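You operate a simulated robot arm through the tools that you are given. There is no shell and no other tool.

You run a simulated robot arm. Do the job below in one go: nothing can be reset, and whatever is moved stays where it is left.

Task
Brush the crust off the first stand's ring, then clamp plate 13 there instead.
Fine: ring clamped while it is brushed, then laid beyond the stand; brush back in its hole. Set down upright: wire brush. What is to be rubbed or washed off counts as gone when no trace of it is left.

It is judged by the outcome, as a careful person would: the job done as asked, and still so three seconds after it is handed in. It fails if anything else is knocked over, pushed out of place, dropped, spilled or broken.

Robot
A 6-joint arm with a two-finger gripper, fixed in place. Base frame: the origin is at the foot of the arm, x ahead of it, y to its left, z up; the work surface is at about z = 20. Lengths are in mm, angles in rad, forces in N, time in s.
With the tool pointing down near the work surface it reaches from about 260 to 640 mm from the base axis. Its first joint turns from -1.152 to 1.152 rad. Payload 1.37 kg.
The TCP is the grasp point between the finger pads, 22 mm short of the fingertips. In the tool frame z runs along the fingers and y along their closing line. The gripper opens to 92 mm; its body begins 65 mm behind the TCP.
Orientation is that of the tool frame in the base frame, as a unit quaternion [w, x, y, z]. With the fingers straight down and closing along the base's y, the tool's x points along the base's -x, its y along +y and its z along -z.

Tools
- The arm moves only by the tool send_rows. Its argument "plan" is text: rows parted by semicolons, each of 7 numbers parted by spaces: the shift along the base's x, y, z in units of 30 mm (1.0 is 30 mm), then the turn, a rotation vector about the base's x, y, z in units of 8 degrees (1.0 is 8 degrees), then the finger opening in mm, from 0 to 92. In form: dx dy dz rx ry rz jaw; .... A call has 1 to 20 rows; each row shifts and turns the commanded pose from where the row before left it. A call with a number of a shift or a turn outside -1 to 1 is refused whole. A row lasts 0.2 s, in which the tool goes at most 50 mm and 0.15 rad; a call with a longer step from one row to the next is refused whole, and so is a gripper value outside its range. Where a pose cannot be reached the arm comes as near as it can. A force on the tool above 90 N (or 10 N above the force at the start of the call, whichever is more), or a blocked arm, ends the call early, and 0.2 s more pass. The fingers move at their own pace (about 59.9 mm/s each) and stop on an object; they squeeze with about 26 N. The grip force told is the motor's: it shows also when the fingers shut on nothing. Time passes only in rows, and 0.2 s behind the last, so rows that do not move let the fingers close. The reply holds the time, the measured pose of the TCP, the force on the tool along the base axes, the opening and the grip force, in the units named above and with some noise, with the torque about the TCP (base axes, N m) and any sound that the robot's microphone picked up, and new pictures: "views" is both (left out), scene, wrist or none.
- Cameras (640 x 400 px; columns grow to the right, rows downward): "scene" is fixed at [-29.1, -414.3, 573.4]; the picture's right is [1.00, 0.10, 0.00], its down [0.06, -0.66, -0.75] and it looks along [-0.07, 0.74, -0.67] (base axes); focal length 214 px, centre (320, 200). "wrist" rides on the gripper at [71, 19, -102] in the tool frame; the picture's right is [-0.26, 0.97, 0.00], its down [-0.75, -0.20, -0.63] and it looks along [-0.60, -0.16, 0.78] (tool axes); focal length 280 px, centre (320, 200). There is no depth. A picture from a camera that has moved, and an enlarged one, comes with that camera's place and axes in the base frame and with its lens.
- zoom(camera, box): a new picture of the part [left, top, right, bottom] of that camera's present view, enlarged. No time passes.
- sign_off(): hands the job in; it is judged then, once.

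Nothing tells you positions but the pictures and the camera data. Unless the task says otherwise, let go and move clear before handing in.

The tools are called after "Emit:" as name(argument=value, ...) on one line, values as JSON. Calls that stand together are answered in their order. send_rows: Moves the arm, as the interface text tells. Its arguments: {"type":"object","properties":{"plan":{"type":"string"},"views":{"type":"string","enum":["both","scene","wrist","none"]}},"required":["plan"]} The other tools are called the same way: zoom (camera, box) takes an enlarged picture of a part of a camera's view; sign_off () hands the job in.

At the start:

```text
time: 0.0
ee_pos: [356.1, 145.5, 478.3]
ee_rot: [-0.001, 0.0, 1.0, -0.001]
force: [-0.4, 0.7, -0.3]
wrist_torque: [0.02, 0.02, -0.01]
finger_gap: 92.1
grip_force: 0.1
```

scene: 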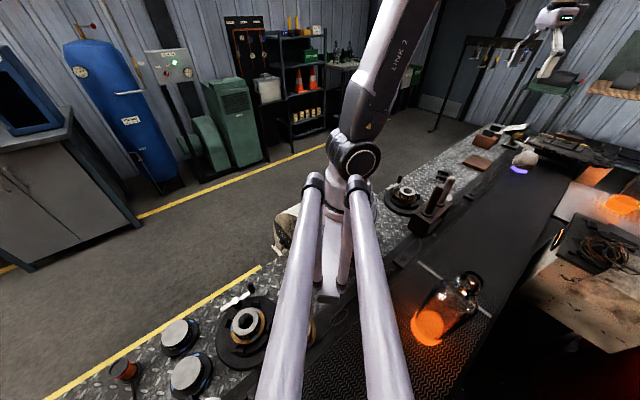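
wrist: 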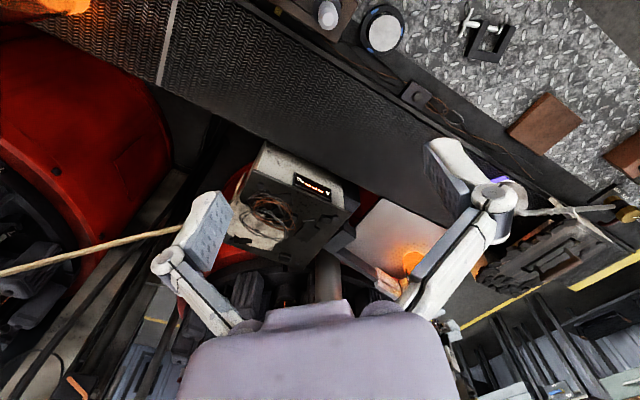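

I see a cluttered bench with round stands at lower left and upper right of the scene picture, a brush-like thing, and a bottle. I'll zoom in first to identify things.

Emit:
zoom(camera="scene", box=[60, 260, 340, 400])

Emit:
zoom(camera="scene", box=[360, 120, 560, 240])

Emit:
zoom(camera="wrist", box=[250, 0, 640, 220])

```text
2.29 times, centred on (200, 330) of scene
camera zoom: at [-29.1, -414.3, 573.4], right [1.0, 0.1, 0.0], down [0.06, -0.66, -0.75], along [-0.07, 0.74, -0.67], focal length 490 px, centre (594, -97)
```

zoom: 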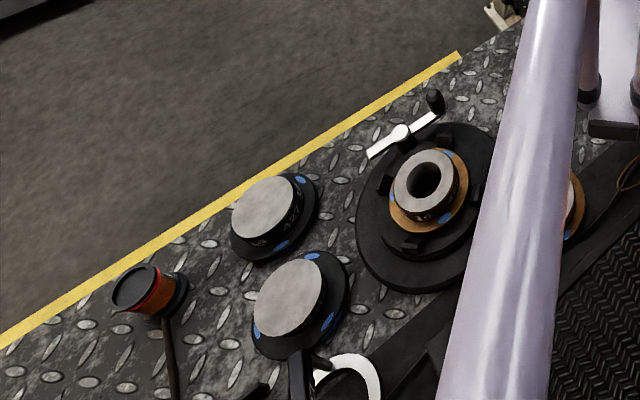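

```text
3.20 times, centred on (460, 180) of scene
camera zoom: at [-29.1, -414.3, 573.4], right [1.0, 0.1, 0.0], down [0.06, -0.66, -0.75], along [-0.07, 0.74, -0.67], focal length 686 px, centre (-128, 264)
```

zoom: 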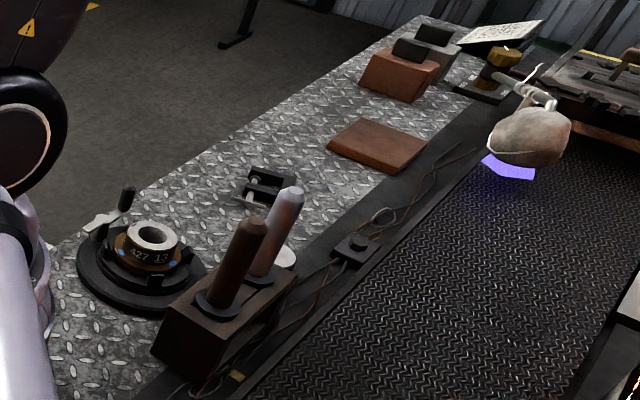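

```text
1.64 times, centred on (445, 110) of wrist
camera zoom: at [285.2, 164.3, 579.7], right [0.26, 0.97, 0.0], down [0.75, -0.2, 0.63], along [0.6, -0.16, -0.78], focal length 460 px, centre (115, 348)
```

zoom: 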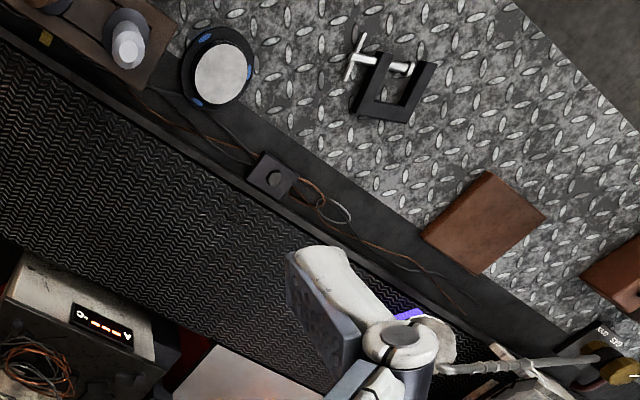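

The far stand (around x 240, y 270) with a wooden brush block is within reach; the left group looks to be behind the robot's base. I'll zoom in tighter to read labels.

Emit:
zoom(camera="scene", box=[375, 170, 455, 220])

Emit:
zoom(camera="scene", box=[210, 280, 290, 380])

Emit:
zoom(camera="scene", box=[150, 310, 240, 400])

Emit:
zoom(camera="wrist", box=[280, 0, 520, 150])

```text
8.00 times, centred on (415, 195) of scene
camera zoom: at [-29.1, -414.3, 573.4], right [1.0, 0.1, 0.0], down [0.06, -0.66, -0.75], along [-0.07, 0.74, -0.67], focal length 1716 px, centre (-440, 240)
```

zoom: 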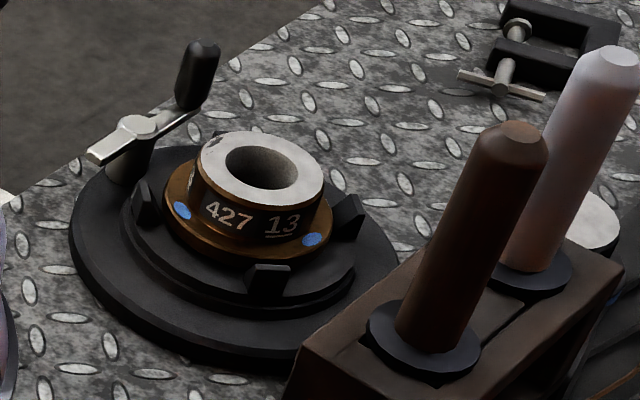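

```text
4.00 times, centred on (250, 330) of scene
camera zoom: at [-29.1, -414.3, 573.4], right [1.0, 0.1, 0.0], down [0.06, -0.66, -0.75], along [-0.07, 0.74, -0.67], focal length 858 px, centre (600, -320)
```

zoom: 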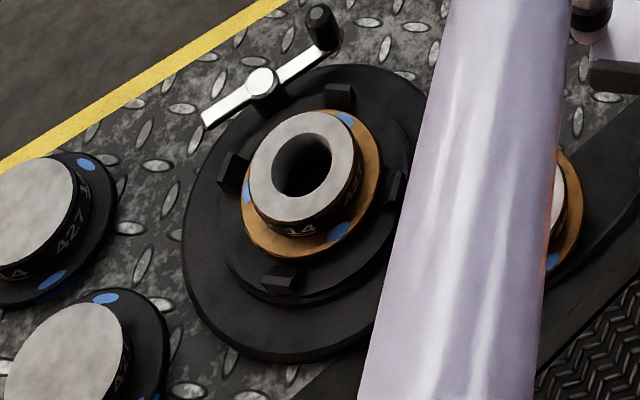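

```text
4.44 times, centred on (195, 355) of scene
camera zoom: at [-29.1, -414.3, 573.4], right [1.0, 0.1, 0.0], down [0.06, -0.66, -0.75], along [-0.07, 0.74, -0.67], focal length 953 px, centre (876, -489)
```

zoom: 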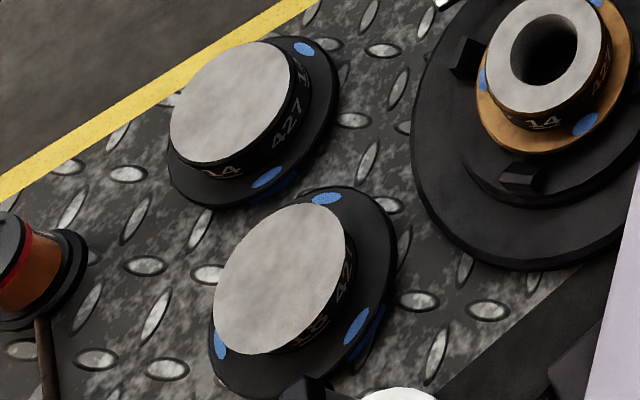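

```text
2.67 times, centred on (400, 75) of wrist
camera zoom: at [285.2, 164.3, 579.7], right [0.26, 0.97, 0.0], down [0.75, -0.2, 0.63], along [0.6, -0.16, -0.78], focal length 748 px, centre (107, 533)
```

zoom: 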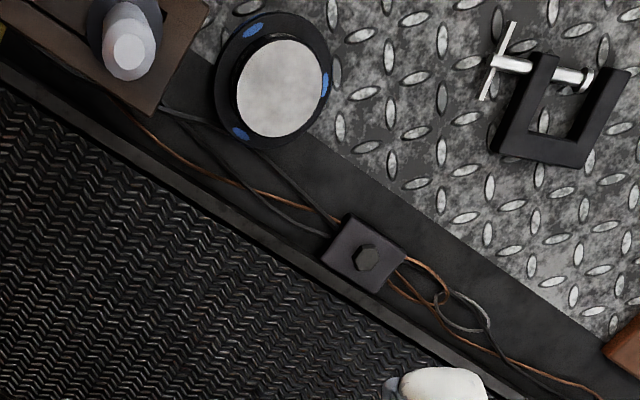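

The reachable stand holds a ring marked "427 13"; a solid plate sits behind the brush block, and more stands/plates are at the lower left. I'll swing the wrist camera round to survey the reachable bench before deciding which is the first stand.

Emit:
send_rows(plan="-0.59 0.58 -0.43 0 0 0.94 92; -0.59 0.58 -0.43 0 0 0.94 92; -0.59 0.58 -0.43 0 0 0.94 92; -0.59 0.58 -0.43 0 0 0.94 92; -0.59 0.58 -0.43 0 0 0.94 92; -0.59 0.58 -0.43 0 0 0.94 92; 0 0 0 0 0 0 92; 0 0 0 0 0 0 92")

```text
time: 1.8
ee_pos: [250.1, 250.4, 400.9]
ee_rot: [0.0, -0.384, 0.923, 0.0]
force: [0.5, -0.3, -0.2]
wrist_torque: [0.01, 0.01, -0.03]
finger_gap: 91.8
grip_force: 0.1
camera wrist: at [186.3, 212.5, 501.5], right [-0.5, 0.87, 0.0], down [0.68, 0.39, 0.63], along [0.54, 0.31, -0.78], focal length 280 px, centre (320, 200)
```

scene: 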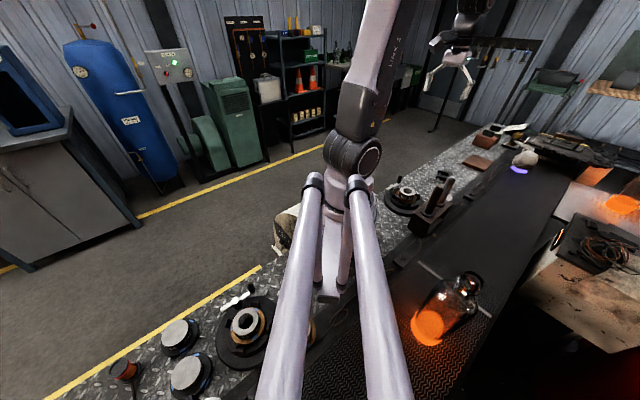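
wrist: 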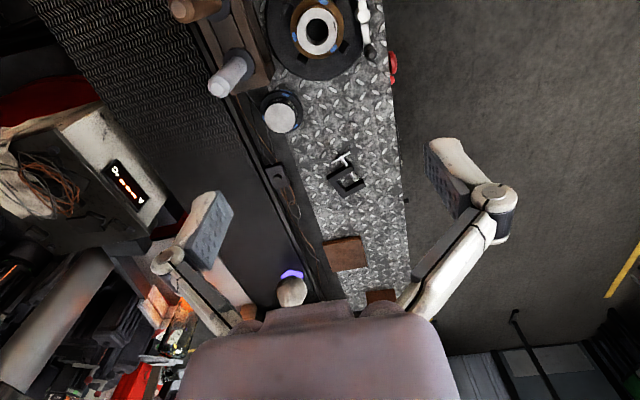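

From here the wrist camera sees the stand near (235, 240), the brush block near (310, 140) and one solid plate near (368, 244). I'll zoom for details and labels.

Emit:
zoom(camera="wrist", box=[160, 0, 400, 150])

Emit:
zoom(camera="wrist", box=[240, 0, 400, 100])

Emit:
zoom(camera="wrist", box=[240, 70, 320, 140])

Emit:
zoom(camera="scene", box=[280, 200, 340, 360])

```text
2.67 times, centred on (280, 75) of wrist
camera zoom: at [186.3, 212.5, 501.5], right [-0.5, 0.87, 0.0], down [0.68, 0.39, 0.63], along [0.54, 0.31, -0.78], focal length 748 px, centre (427, 533)
```

zoom: 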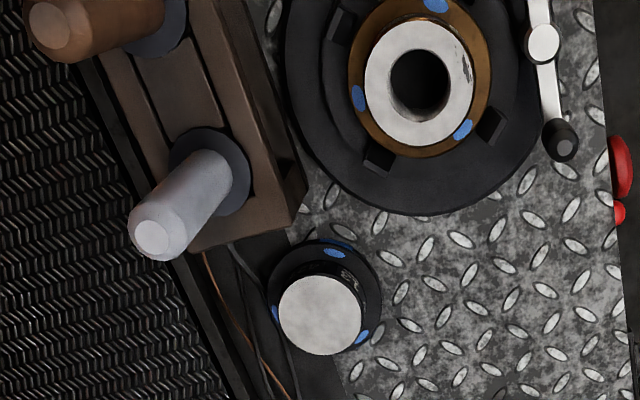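

```text
4.00 times, centred on (320, 50) of wrist
camera zoom: at [186.3, 212.5, 501.5], right [-0.5, 0.87, 0.0], down [0.68, 0.39, 0.63], along [0.54, 0.31, -0.78], focal length 1122 px, centre (320, 800)
```

zoom: 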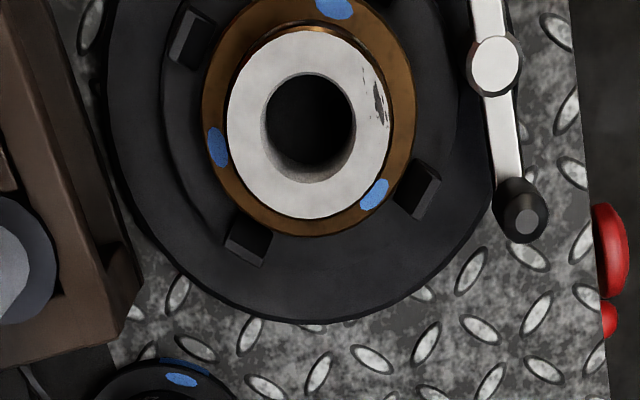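

```text
5.71 times, centred on (280, 105) of wrist
camera zoom: at [186.3, 212.5, 501.5], right [-0.5, 0.87, 0.0], down [0.68, 0.39, 0.63], along [0.54, 0.31, -0.78], focal length 1602 px, centre (549, 743)
```

zoom: 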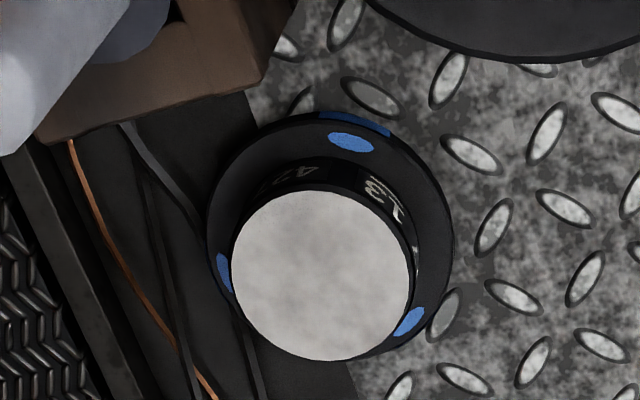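

```text
2.50 times, centred on (310, 280) of scene
camera zoom: at [-29.1, -414.3, 573.4], right [1.0, 0.1, 0.0], down [0.06, -0.66, -0.75], along [-0.07, 0.74, -0.67], focal length 536 px, centre (345, 0)
```

zoom: 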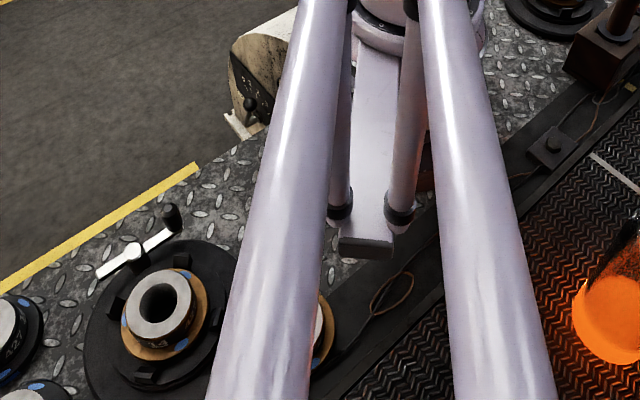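

The solid plate by the block reads 427 13, and the ring on the near stand has dark crust flecks on its top face. I'll zoom in more on the stand's lever, lugs and the crust.

Emit:
zoom(camera="scene", box=[380, 170, 430, 215])

Emit:
zoom(camera="scene", box=[405, 170, 460, 240])

Emit:
zoom(camera="wrist", box=[290, 0, 390, 65])

Emit:
zoom(camera="wrist", box=[160, 0, 270, 110])

```text
8.89 times, centred on (405, 192) of scene
camera zoom: at [-29.1, -414.3, 573.4], right [1.0, 0.1, 0.0], down [0.06, -0.66, -0.75], along [-0.07, 0.74, -0.67], focal length 1906 px, centre (-436, 267)
```

zoom: 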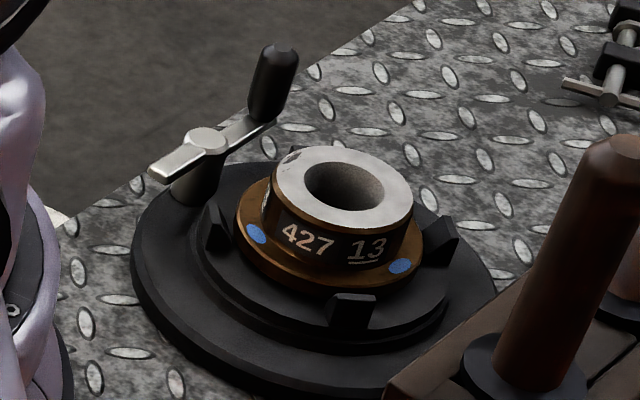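

```text
5.71 times, centred on (432, 205) of scene
camera zoom: at [-29.1, -414.3, 573.4], right [1.0, 0.1, 0.0], down [0.06, -0.66, -0.75], along [-0.07, 0.74, -0.67], focal length 1226 px, centre (-323, 171)
```

zoom: 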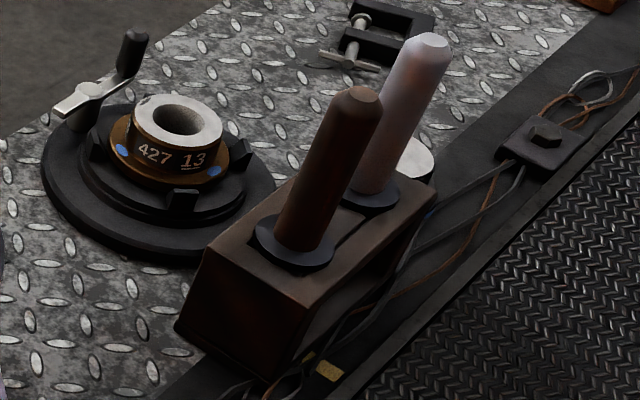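

```text
6.15 times, centred on (340, 32) of wrist
camera zoom: at [186.3, 212.5, 501.5], right [-0.5, 0.87, 0.0], down [0.68, 0.39, 0.63], along [0.54, 0.31, -0.78], focal length 1726 px, centre (197, 1231)
```

zoom: 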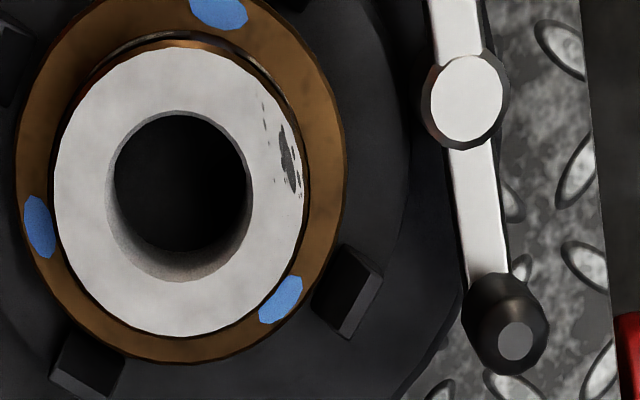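

```text
3.64 times, centred on (215, 55) of wrist
camera zoom: at [186.3, 212.5, 501.5], right [-0.5, 0.87, 0.0], down [0.68, 0.39, 0.63], along [0.54, 0.31, -0.78], focal length 1020 px, centre (702, 727)
```

zoom: 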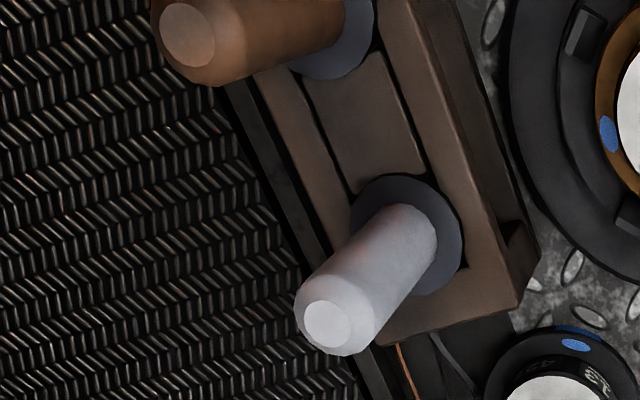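

The crust flecks are on the ring's top face on the lever side (about 17 mm toward the hub), and I can't see the ring's far side yet. I'll swing the camera to the left side to see the lever, lugs and hidden side of the ring.

Emit:
send_rows(plan="-0.181 0.333 -0.472 0 0 -0.9375 92; -0.181 0.333 -0.472 0 0 -0.9375 92; -0.181 0.333 -0.472 0 0 -0.9375 92; -0.181 0.333 -0.472 0 0 -0.9375 92; -0.181 0.333 -0.472 0 0 -0.9375 92; -0.181 0.333 -0.472 0 0 -0.9375 92; -0.181 0.333 -0.472 0 0 -0.9375 92; -0.181 0.333 -0.472 0 0 -0.9375 92; -0.181 0.333 -0.472 0 0 -0.9375 92; -0.181 0.333 -0.472 0 0 -0.9375 92; -0.181 0.333 -0.472 0 0 -0.9375 92; -0.181 0.333 -0.472 0 0 -0.9375 92; 0 0 0 0 0 0 92; 0 0 0 0 0 0 92")

```text
time: 4.8
ee_pos: [184.6, 371.3, 231.2]
ee_rot: [0.0, 0.382, 0.924, 0.0]
force: [0.6, 0.0, 0.6]
wrist_torque: [0.01, 0.0, -0.01]
finger_gap: 91.8
grip_force: 0.0
camera wrist: at [148.3, 433.4, 331.3], right [0.87, 0.5, 0.0], down [0.39, -0.68, 0.63], along [0.31, -0.54, -0.78], focal length 280 px, centre (320, 200)
```

scene: 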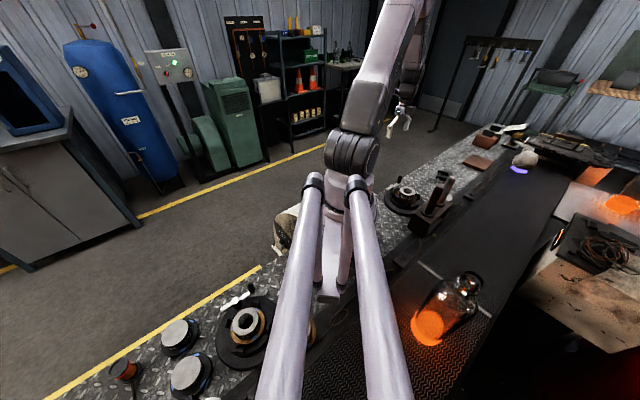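
wrist: 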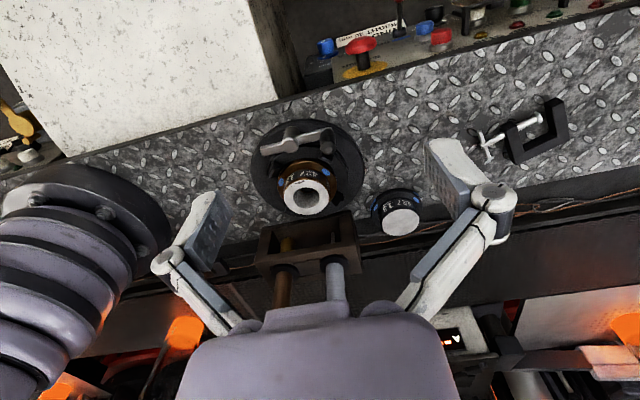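

Emit:
zoom(camera="wrist", box=[240, 115, 370, 220])

Emit:
zoom(camera="wrist", box=[280, 155, 345, 220])

Emit:
zoom(camera="wrist", box=[240, 200, 380, 310])

Emit:
zoom(camera="wrist", box=[360, 180, 440, 245])

Emit:
zoom(camera="wrist", box=[290, 0, 490, 90])

```text
3.81 times, centred on (305, 168) of wrist
camera zoom: at [148.3, 433.4, 331.3], right [0.87, 0.5, 0.0], down [0.39, -0.68, 0.63], along [0.31, -0.54, -0.78], focal length 1068 px, centre (377, 324)
```

zoom: 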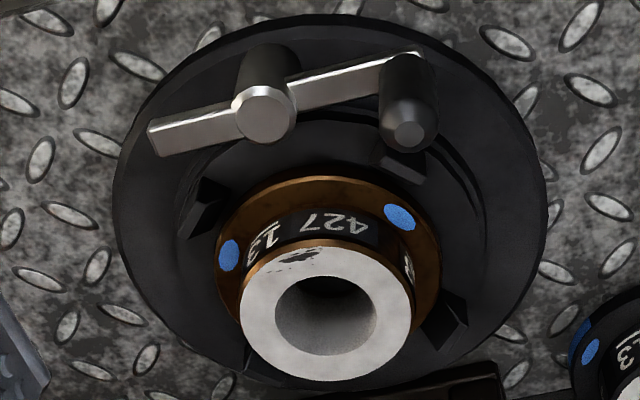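

```text
6.15 times, centred on (312, 188) of wrist
camera zoom: at [148.3, 433.4, 331.3], right [0.87, 0.5, 0.0], down [0.39, -0.68, 0.63], along [0.31, -0.54, -0.78], focal length 1726 px, centre (366, 277)
```

zoom: 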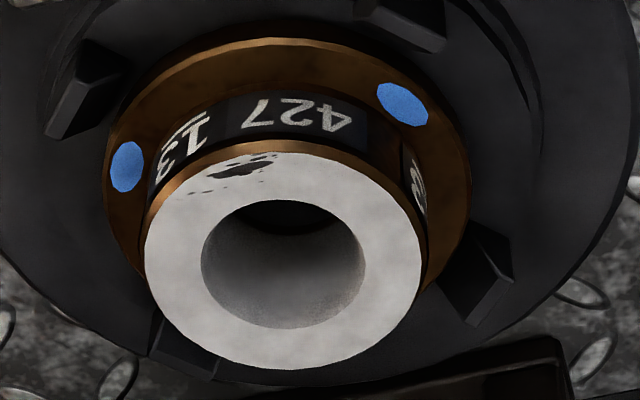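

```text
3.64 times, centred on (310, 255) of wrist
camera zoom: at [148.3, 433.4, 331.3], right [0.87, 0.5, 0.0], down [0.39, -0.68, 0.63], along [0.31, -0.54, -0.78], focal length 1020 px, centre (356, 0)
```

zoom: 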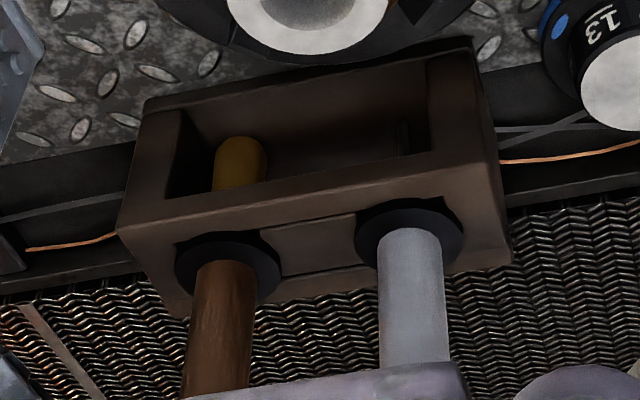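

```text
6.15 times, centred on (400, 212) of wrist
camera zoom: at [148.3, 433.4, 331.3], right [0.87, 0.5, 0.0], down [0.39, -0.68, 0.63], along [0.31, -0.54, -0.78], focal length 1726 px, centre (-172, 123)
```

zoom: 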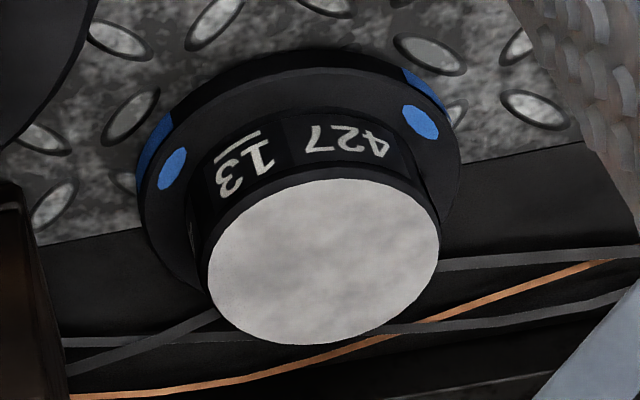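

```text
3.20 times, centred on (390, 45) of wrist
camera zoom: at [148.3, 433.4, 331.3], right [0.87, 0.5, 0.0], down [0.39, -0.68, 0.63], along [0.31, -0.54, -0.78], focal length 897 px, centre (96, 696)
```

zoom: 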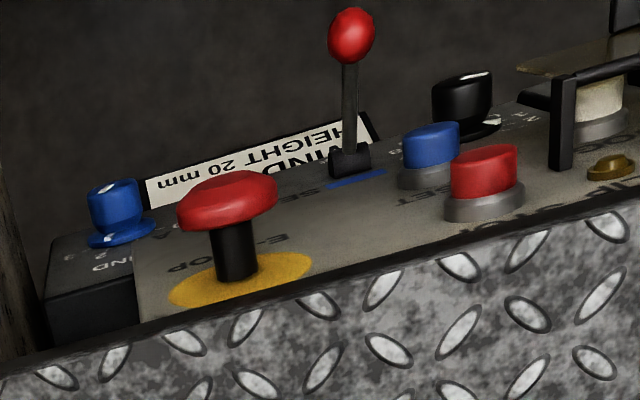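

Plate 427 13 sits right by the block, the stand's four lugs hold the ring's flange, and the brown-handled tool shows a brass-coloured end through the block's window. I'll zoom to confirm which tool is the wire brush.

Emit:
zoom(camera="wrist", box=[265, 205, 320, 255])

Emit:
zoom(camera="wrist", box=[315, 205, 370, 255])

Emit:
zoom(camera="scene", box=[395, 190, 470, 250])

Emit:
zoom(camera="wrist", box=[300, 20, 410, 80])

```text
8.00 times, centred on (292, 230) of wrist
camera zoom: at [148.3, 433.4, 331.3], right [0.87, 0.5, 0.0], down [0.39, -0.68, 0.63], along [0.31, -0.54, -0.78], focal length 2243 px, centre (540, -40)
```

zoom: 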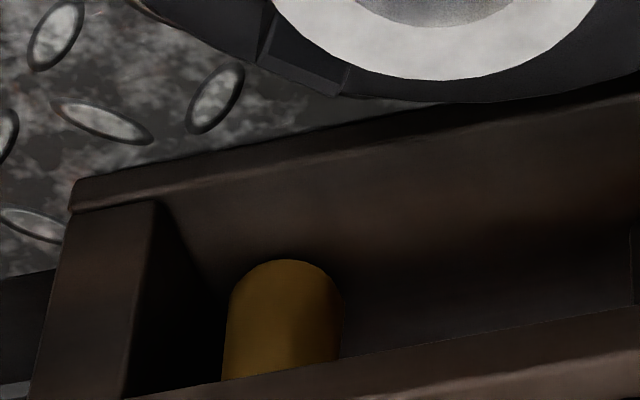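

```text
8.00 times, centred on (342, 230) of wrist
camera zoom: at [148.3, 433.4, 331.3], right [0.87, 0.5, 0.0], down [0.39, -0.68, 0.63], along [0.31, -0.54, -0.78], focal length 2243 px, centre (140, -40)
```

zoom: 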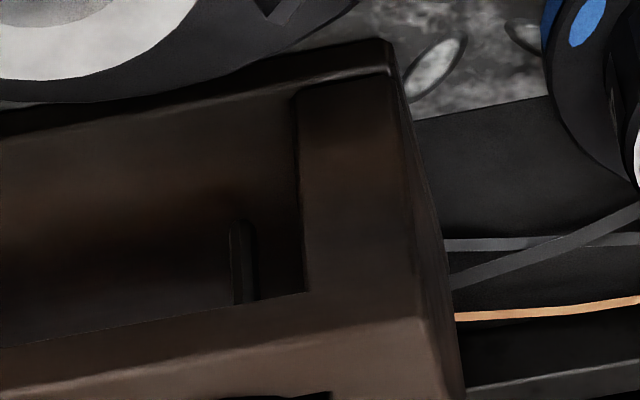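

```text
6.67 times, centred on (432, 220) of scene
camera zoom: at [-29.1, -414.3, 573.4], right [1.0, 0.1, 0.0], down [0.06, -0.66, -0.75], along [-0.07, 0.74, -0.67], focal length 1430 px, centre (-430, 67)
```

zoom: 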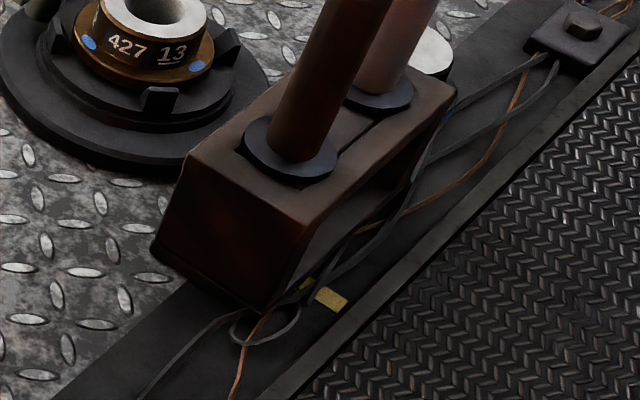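

```text
5.82 times, centred on (355, 50) of wrist
camera zoom: at [148.3, 433.4, 331.3], right [0.87, 0.5, 0.0], down [0.39, -0.68, 0.63], along [0.31, -0.54, -0.78], focal length 1631 px, centre (116, 1073)
```

zoom: 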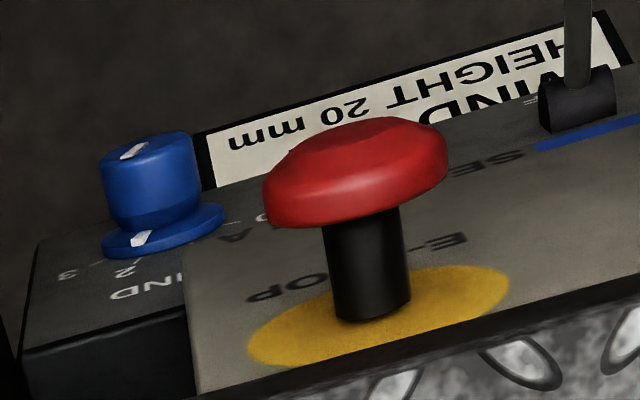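

The brown-handled tool has the brass bristle bundle, so it's the wire brush (about (275, 111), handle top near z 180); the grey one has a thin blade. I'll check closely whether the lugs are really gripping the ring now.

Emit:
zoom(camera="wrist", box=[275, 130, 325, 165])

Emit:
zoom(camera="wrist", box=[310, 140, 360, 215])

Emit:
zoom(camera="scene", box=[385, 182, 425, 212])

Emit:
zoom(camera="wrist", box=[245, 115, 345, 180])

```text
11.43 times, centred on (300, 148) of wrist
camera zoom: at [148.3, 433.4, 331.3], right [0.87, 0.5, 0.0], down [0.39, -0.68, 0.63], along [0.31, -0.54, -0.78], focal length 3204 px, centre (549, 800)
```

zoom: 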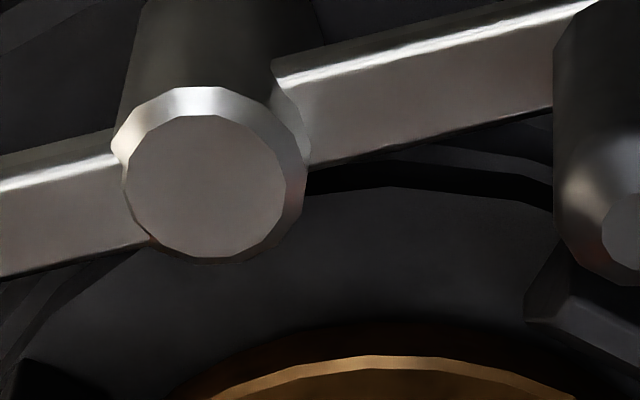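

```text
5.33 times, centred on (335, 178) of wrist
camera zoom: at [148.3, 433.4, 331.3], right [0.87, 0.5, 0.0], down [0.39, -0.68, 0.63], along [0.31, -0.54, -0.78], focal length 1495 px, centre (240, 320)
```

zoom: 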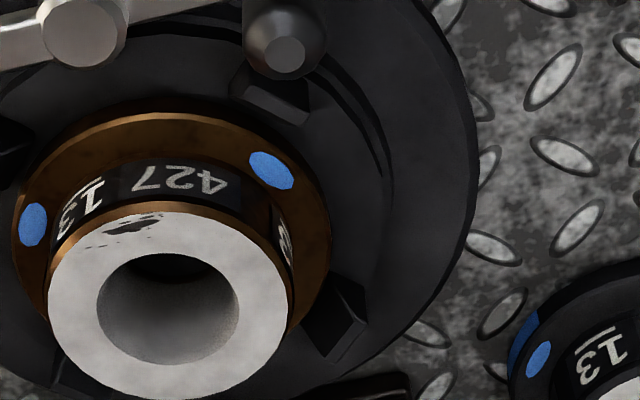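

```text
13.33 times, centred on (405, 197) of scene
camera zoom: at [-29.1, -414.3, 573.4], right [1.0, 0.1, 0.0], down [0.06, -0.66, -0.75], along [-0.07, 0.74, -0.67], focal length 2860 px, centre (-813, 240)
```

zoom: 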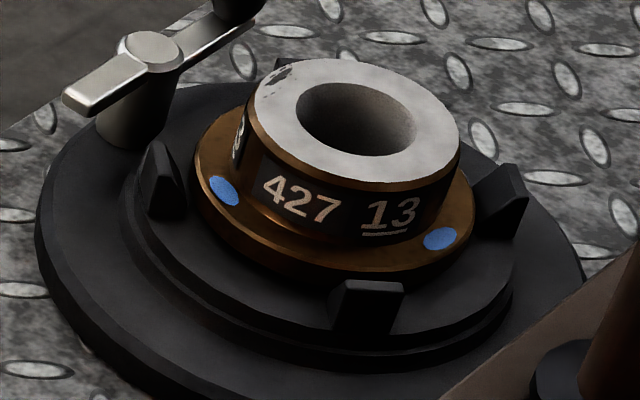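

```text
6.15 times, centred on (295, 148) of wrist
camera zoom: at [148.3, 433.4, 331.3], right [0.87, 0.5, 0.0], down [0.39, -0.68, 0.63], along [0.31, -0.54, -0.78], focal length 1726 px, centre (474, 523)
```

zoom: 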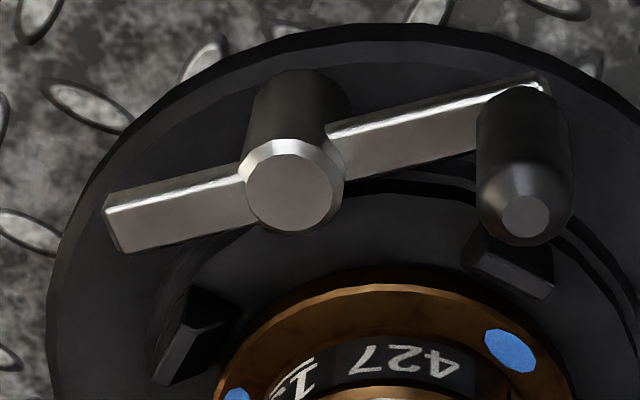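

The lugs appear to sit a few millimetres off the flange, so the ring may not be clamped yet. I'll compare with the other stand at high zoom.

Emit:
zoom(camera="scene", box=[215, 280, 275, 350])

Emit:
zoom(camera="scene", box=[222, 300, 267, 360])

Emit:
zoom(camera="wrist", box=[270, 145, 300, 170])

Emit:
zoom(camera="wrist", box=[315, 140, 345, 165])

Emit:
zoom(camera="wrist", box=[325, 180, 365, 210])

```text
5.71 times, centred on (245, 315) of scene
camera zoom: at [-29.1, -414.3, 573.4], right [1.0, 0.1, 0.0], down [0.06, -0.66, -0.75], along [-0.07, 0.74, -0.67], focal length 1226 px, centre (749, -457)
```

zoom: 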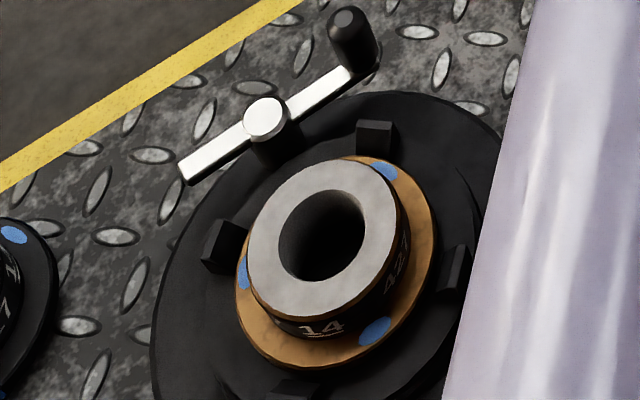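

```text
6.67 times, centred on (244, 330) of scene
camera zoom: at [-29.1, -414.3, 573.4], right [1.0, 0.1, 0.0], down [0.06, -0.66, -0.75], along [-0.07, 0.74, -0.67], focal length 1430 px, centre (823, -667)
```

zoom: 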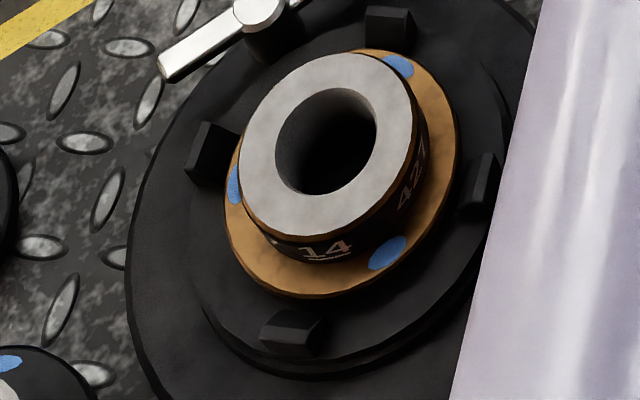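

```text
16.00 times, centred on (285, 158) of wrist
camera zoom: at [148.3, 433.4, 331.3], right [0.87, 0.5, 0.0], down [0.39, -0.68, 0.63], along [0.31, -0.54, -0.78], focal length 4486 px, centre (880, 880)
```

zoom: 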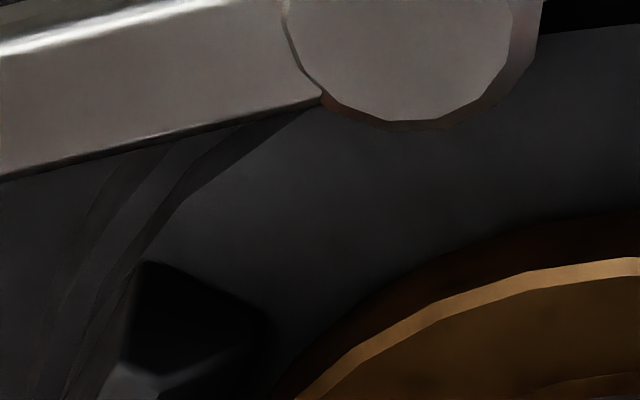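

```text
16.00 times, centred on (330, 152) of wrist
camera zoom: at [148.3, 433.4, 331.3], right [0.87, 0.5, 0.0], down [0.39, -0.68, 0.63], along [0.31, -0.54, -0.78], focal length 4486 px, centre (160, 960)
```

zoom: 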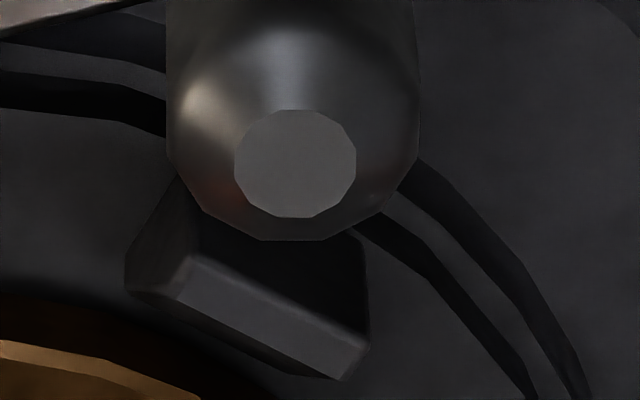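

```text
13.33 times, centred on (345, 195) of wrist
camera zoom: at [148.3, 433.4, 331.3], right [0.87, 0.5, 0.0], down [0.39, -0.68, 0.63], along [0.31, -0.54, -0.78], focal length 3738 px, centre (-13, 267)
```

zoom: 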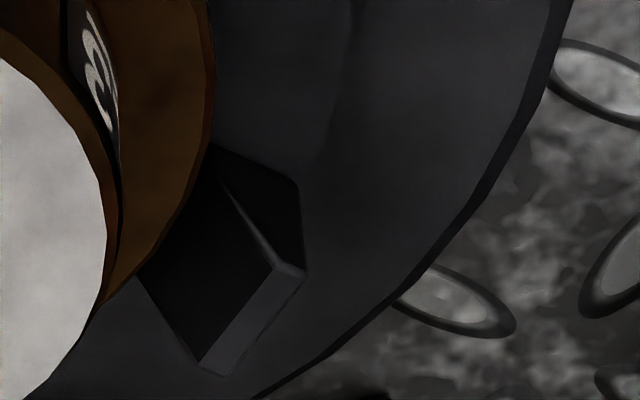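

By triangulating, the lugs stand at radius ~46 mm while the flange radius is only ~38 mm, so the ring looks unclamped; the lever's knob is near (225, 317), top z 76, hub near (194, 286). I'll move above the knob to test the lever.

Emit:
send_rows(plan="0.1133 -0.1475 -0.2528 0 0 0.9375 36; 0.1133 -0.1475 -0.2528 0 0 0.9375 36; 0.1133 -0.1475 -0.2528 0 0 0.9375 36; 0.1133 -0.1475 -0.2528 0 0 0.9375 36; 0.1133 -0.1475 -0.2528 0 0 0.9375 36; 0.1133 -0.1475 -0.2528 0 0 0.9375 36; 0.1133 -0.1475 -0.2528 0 0 0.9375 36; 0.1133 -0.1475 -0.2528 0 0 0.9375 36; 0.1133 -0.1475 -0.2528 0 0 0.9375 36; 0.1133 -0.1475 -0.2528 0 0 0.9375 36; 0.1133 -0.1475 -0.2528 0 0 0.9375 36; 0.1133 -0.1475 -0.2528 0 0 0.9375 36; 0 0 0 0 0 0 36; 0 0 0 0 0 0 36")

```text
time: 7.8
ee_pos: [224.4, 318.1, 140.1]
ee_rot: [0.0, -0.384, 0.923, 0.001]
force: [0.5, 0.5, 0.3]
wrist_torque: [-0.03, 0.03, 0.02]
finger_gap: 35.8
grip_force: 0.1
camera wrist: at [161.9, 279.8, 240.6], right [-0.5, 0.87, 0.0], down [0.68, 0.39, 0.63], along [0.54, 0.31, -0.78], focal length 280 px, centre (320, 200)
```

scene: 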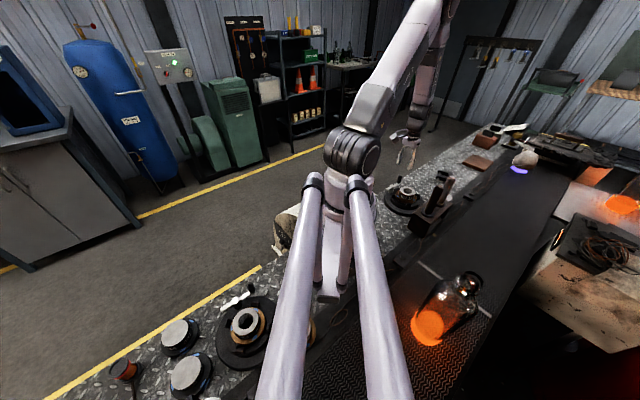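
wrist: 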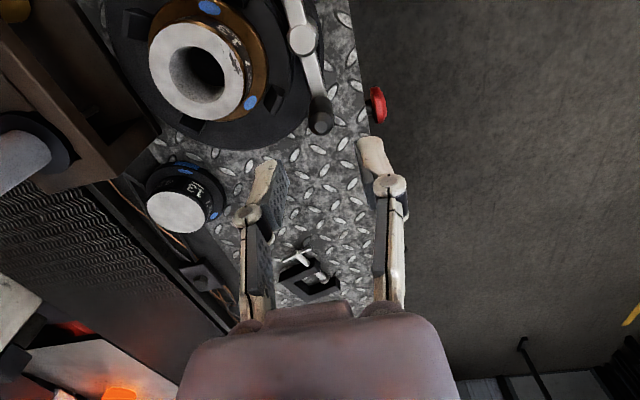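

Good close view of the stand from here. I'll zoom in on the lugs, crust and knob.

Emit:
zoom(camera="wrist", box=[90, 0, 350, 160])

Emit:
zoom(camera="wrist", box=[270, 0, 400, 140])

Emit:
zoom(camera="wrist", box=[140, 90, 290, 240])

Emit:
zoom(camera="wrist", box=[140, 0, 280, 130])

```text
2.46 times, centred on (220, 80) of wrist
camera zoom: at [161.9, 279.8, 240.6], right [-0.5, 0.87, 0.0], down [0.68, 0.39, 0.63], along [0.54, 0.31, -0.78], focal length 690 px, centre (566, 495)
```

zoom: 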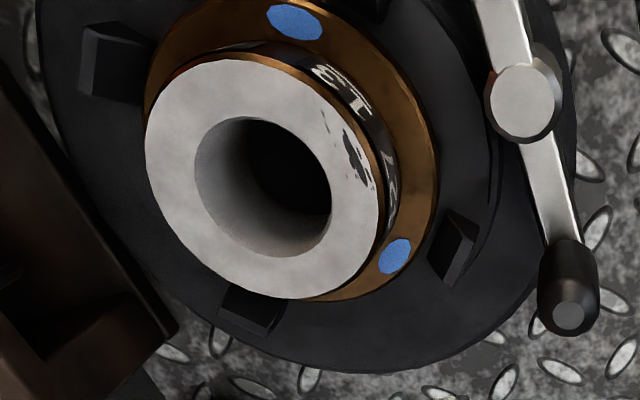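

```text
2.86 times, centred on (335, 70) of wrist
camera zoom: at [161.9, 279.8, 240.6], right [-0.5, 0.87, 0.0], down [0.68, 0.39, 0.63], along [0.54, 0.31, -0.78], focal length 801 px, centre (277, 571)
```

zoom: 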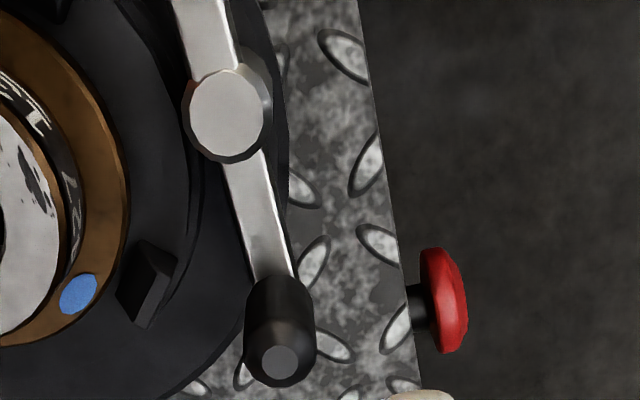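

```text
2.67 times, centred on (215, 165) of wrist
camera zoom: at [161.9, 279.8, 240.6], right [-0.5, 0.87, 0.0], down [0.68, 0.39, 0.63], along [0.54, 0.31, -0.78], focal length 748 px, centre (600, 293)
```

zoom: 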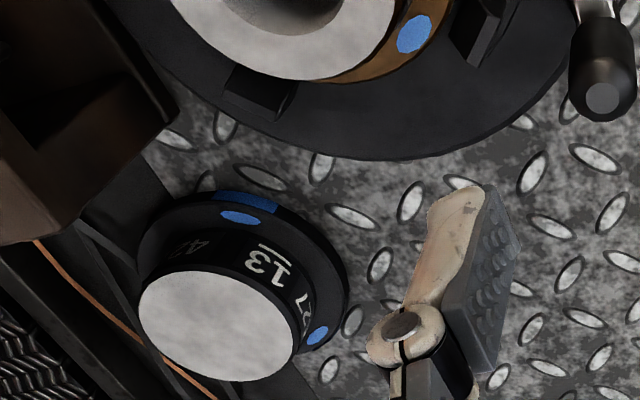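

```text
3.08 times, centred on (210, 65) of wrist
camera zoom: at [161.9, 279.8, 240.6], right [-0.5, 0.87, 0.0], down [0.68, 0.39, 0.63], along [0.54, 0.31, -0.78], focal length 863 px, centre (658, 615)
```

zoom: 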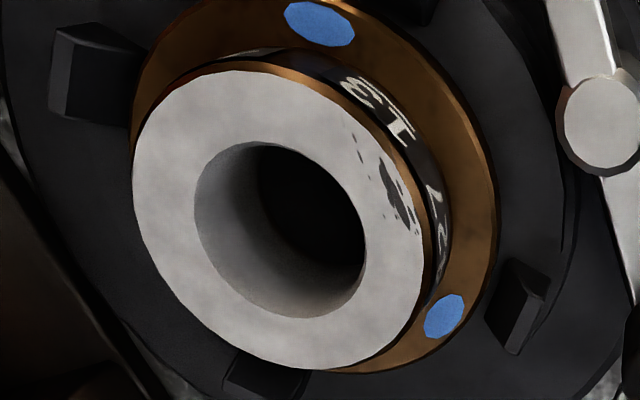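

The knob position is confirmed at about (226, 317.5, top 76), and nothing obstructs an outward swing. I'll lower onto the knob and close gently.

Emit:
send_rows(plan="0.01 0 -0.5 0 0 0 36; 0.01 0 -0.5 0 0 0 36; 0.01 0 -0.5 0 0 0 36; 0 0 -0.5 0 0 0 36; 0 0 -0.33 0 0 0 36; 0 0 0 0 0 0 36; 0 0 0 0 0 0 36")

```text
time: 9.4
ee_pos: [225.7, 317.1, 69.5]
ee_rot: [0.0, -0.383, 0.924, -0.001]
force: [-0.2, 0.2, 0.7]
wrist_torque: [0.0, 0.0, 0.01]
finger_gap: 35.9
grip_force: 0.0
camera wrist: at [162.9, 280.1, 170.8], right [-0.5, 0.87, 0.0], down [0.68, 0.39, 0.63], along [0.54, 0.31, -0.78], focal length 280 px, centre (320, 200)
```

scene: 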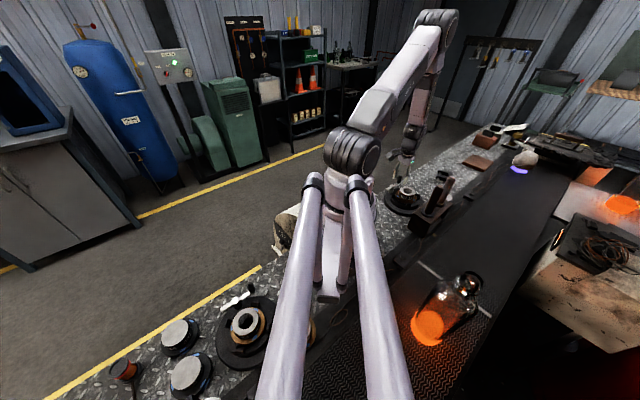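
wrist: 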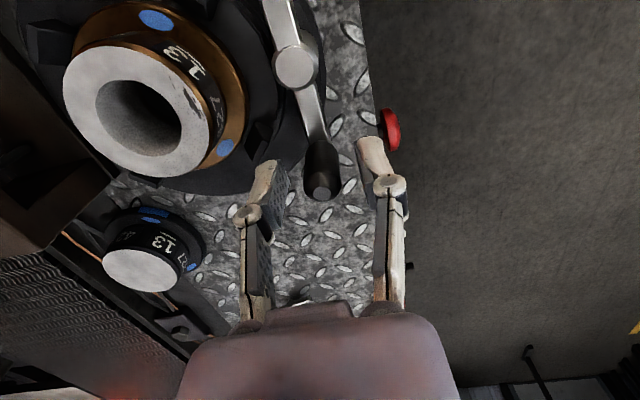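

The knob is centred between the pads. I'll close on it.

Emit:
send_rows(plan="0 0 0 0 0 0 5; 0 0 0 0 0 0 5; 0 0 0 0 0 0 5", views="wrist")

```text
time: 10.2
ee_pos: [226.1, 317.9, 69.6]
ee_rot: [0.001, -0.384, 0.923, 0.0]
force: [-18.2, 16.0, -2.2]
wrist_torque: [0.32, 0.34, -0.1]
finger_gap: 16.7
grip_force: 27.9
camera wrist: at [162.3, 280.6, 170.9], right [-0.5, 0.87, 0.0], down [0.68, 0.39, 0.63], along [0.54, 0.31, -0.78], focal length 280 px, centre (320, 200)
```

wrist: 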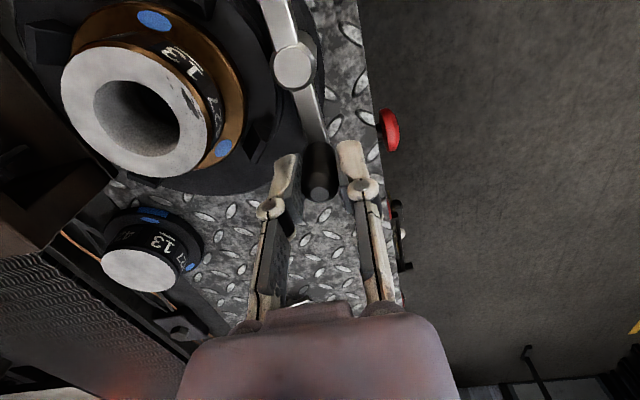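

Gripped at 16.7 mm; the knob resists inward motion. I'll try turning the lever outward (counter-clockwise) by about 8° and watch the force.

Emit:
send_rows(plan="-0.072 0.072 0 0 0 0.5 5; -0.08 0.063 0 0 0 0.5 5; 0 0 0 0 0 0 5", views="wrist")

```text
time: 11.0
ee_pos: [223.8, 320.7, 68.9]
ee_rot: [0.0, -0.448, 0.894, 0.0]
force: [5.5, -0.2, -1.3]
wrist_torque: [0.02, -0.19, 0.22]
finger_gap: 16.7
grip_force: 28.0
camera wrist: at [164.7, 275.3, 170.9], right [-0.62, 0.79, 0.0], down [0.61, 0.48, 0.63], along [0.49, 0.39, -0.78], focal length 280 px, centre (320, 200)
```

wrist: 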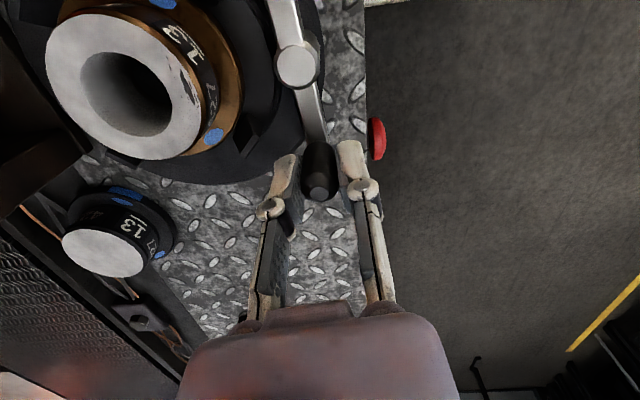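

The lever turns freely outward. I'll keep turning in 8° steps and watch the lugs.

Emit:
send_rows(plan="-0.173 0.11 0 0 0 1 5; -0.183 0.087 0 0 0 1 5; -0.193 0.06 0 0 0 1 5; 0 0 0 0 0 0 5", views="wrist")

```text
time: 12.0
ee_pos: [204.6, 331.3, 69.3]
ee_rot: [0.002, -0.625, 0.781, 0.001]
force: [4.1, 13.9, -8.9]
wrist_torque: [0.43, -0.13, 0.07]
finger_gap: 16.6
grip_force: 27.6
camera wrist: at [171.1, 264.0, 170.7], right [-0.88, 0.47, 0.0], down [0.36, 0.69, 0.63], along [0.29, 0.55, -0.78], focal length 280 px, centre (320, 200)
```

wrist: 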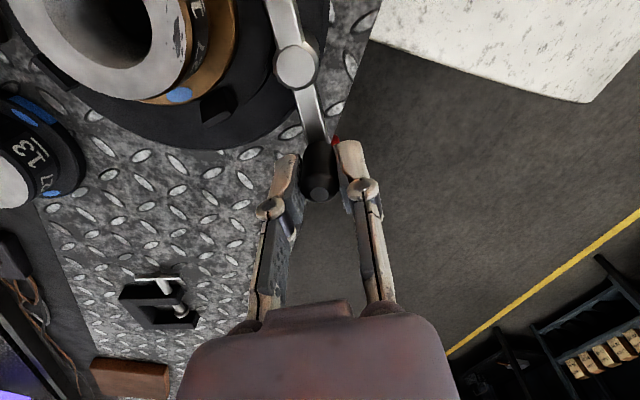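

The lever has moved ~32°. I'll zoom on the lug near the flange to see if it has moved in.

Emit:
zoom(camera="wrist", box=[140, 40, 280, 150])

Emit:
zoom(camera="scene", box=[385, 182, 425, 212])

```text
3.64 times, centred on (210, 95) of wrist
camera zoom: at [171.1, 264.0, 170.7], right [-0.88, 0.47, 0.0], down [0.36, 0.69, 0.63], along [0.29, 0.55, -0.78], focal length 1020 px, centre (720, 582)
```

zoom: 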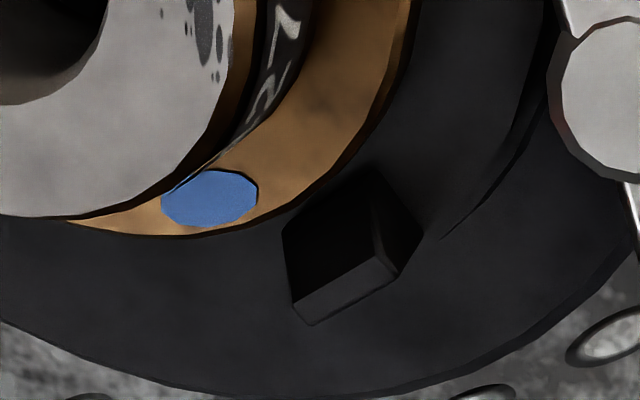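

```text
13.33 times, centred on (405, 197) of scene
camera zoom: at [-29.1, -414.3, 573.4], right [1.0, 0.1, 0.0], down [0.06, -0.66, -0.75], along [-0.07, 0.74, -0.67], focal length 2860 px, centre (-813, 240)
```

zoom: 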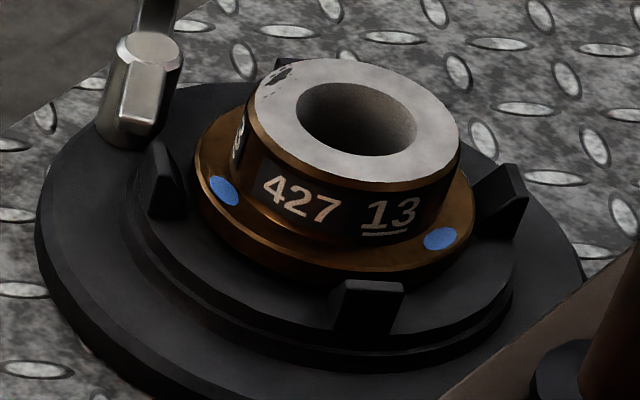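

No lug movement yet after ~32°. I'll continue the turn, adjusting slightly outward to ease the side load.

Emit:
send_rows(plan="-0.203 0.07 0.03 0 0 1 5; -0.213 0.005 0 0 0 1 5; -0.21 -0.023 0 0 0 1 5; 0 0 0 0 0 0 5", views="wrist")

Emit:
zoom(camera="scene", box=[385, 182, 425, 212])

```text
time: 13.0
ee_pos: [186.0, 330.2, 69.5]
ee_rot: [0.0, 0.774, -0.634, 0.0]
force: [-1.7, 14.4, -14.9]
wrist_torque: [0.1, 0.01, -0.01]
finger_gap: 16.7
grip_force: 28.4
camera wrist: at [181.2, 256.4, 171.5], right [-1.0, 0.07, 0.0], down [0.05, 0.78, 0.62], along [0.04, 0.62, -0.78], focal length 280 px, centre (320, 200)
```

wrist: 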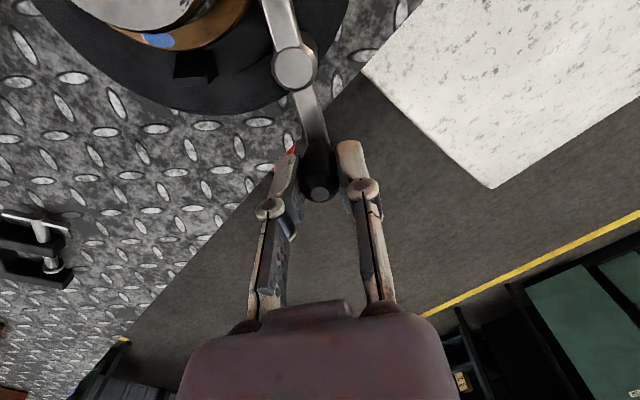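

```text
13.33 times, centred on (405, 197) of scene
camera zoom: at [-29.1, -414.2, 573.4], right [1.0, 0.1, 0.0], down [0.06, -0.66, -0.75], along [-0.07, 0.74, -0.67], focal length 2860 px, centre (-813, 240)
```

zoom: 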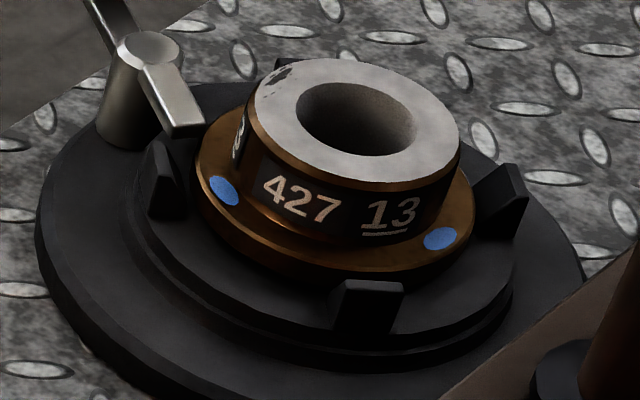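

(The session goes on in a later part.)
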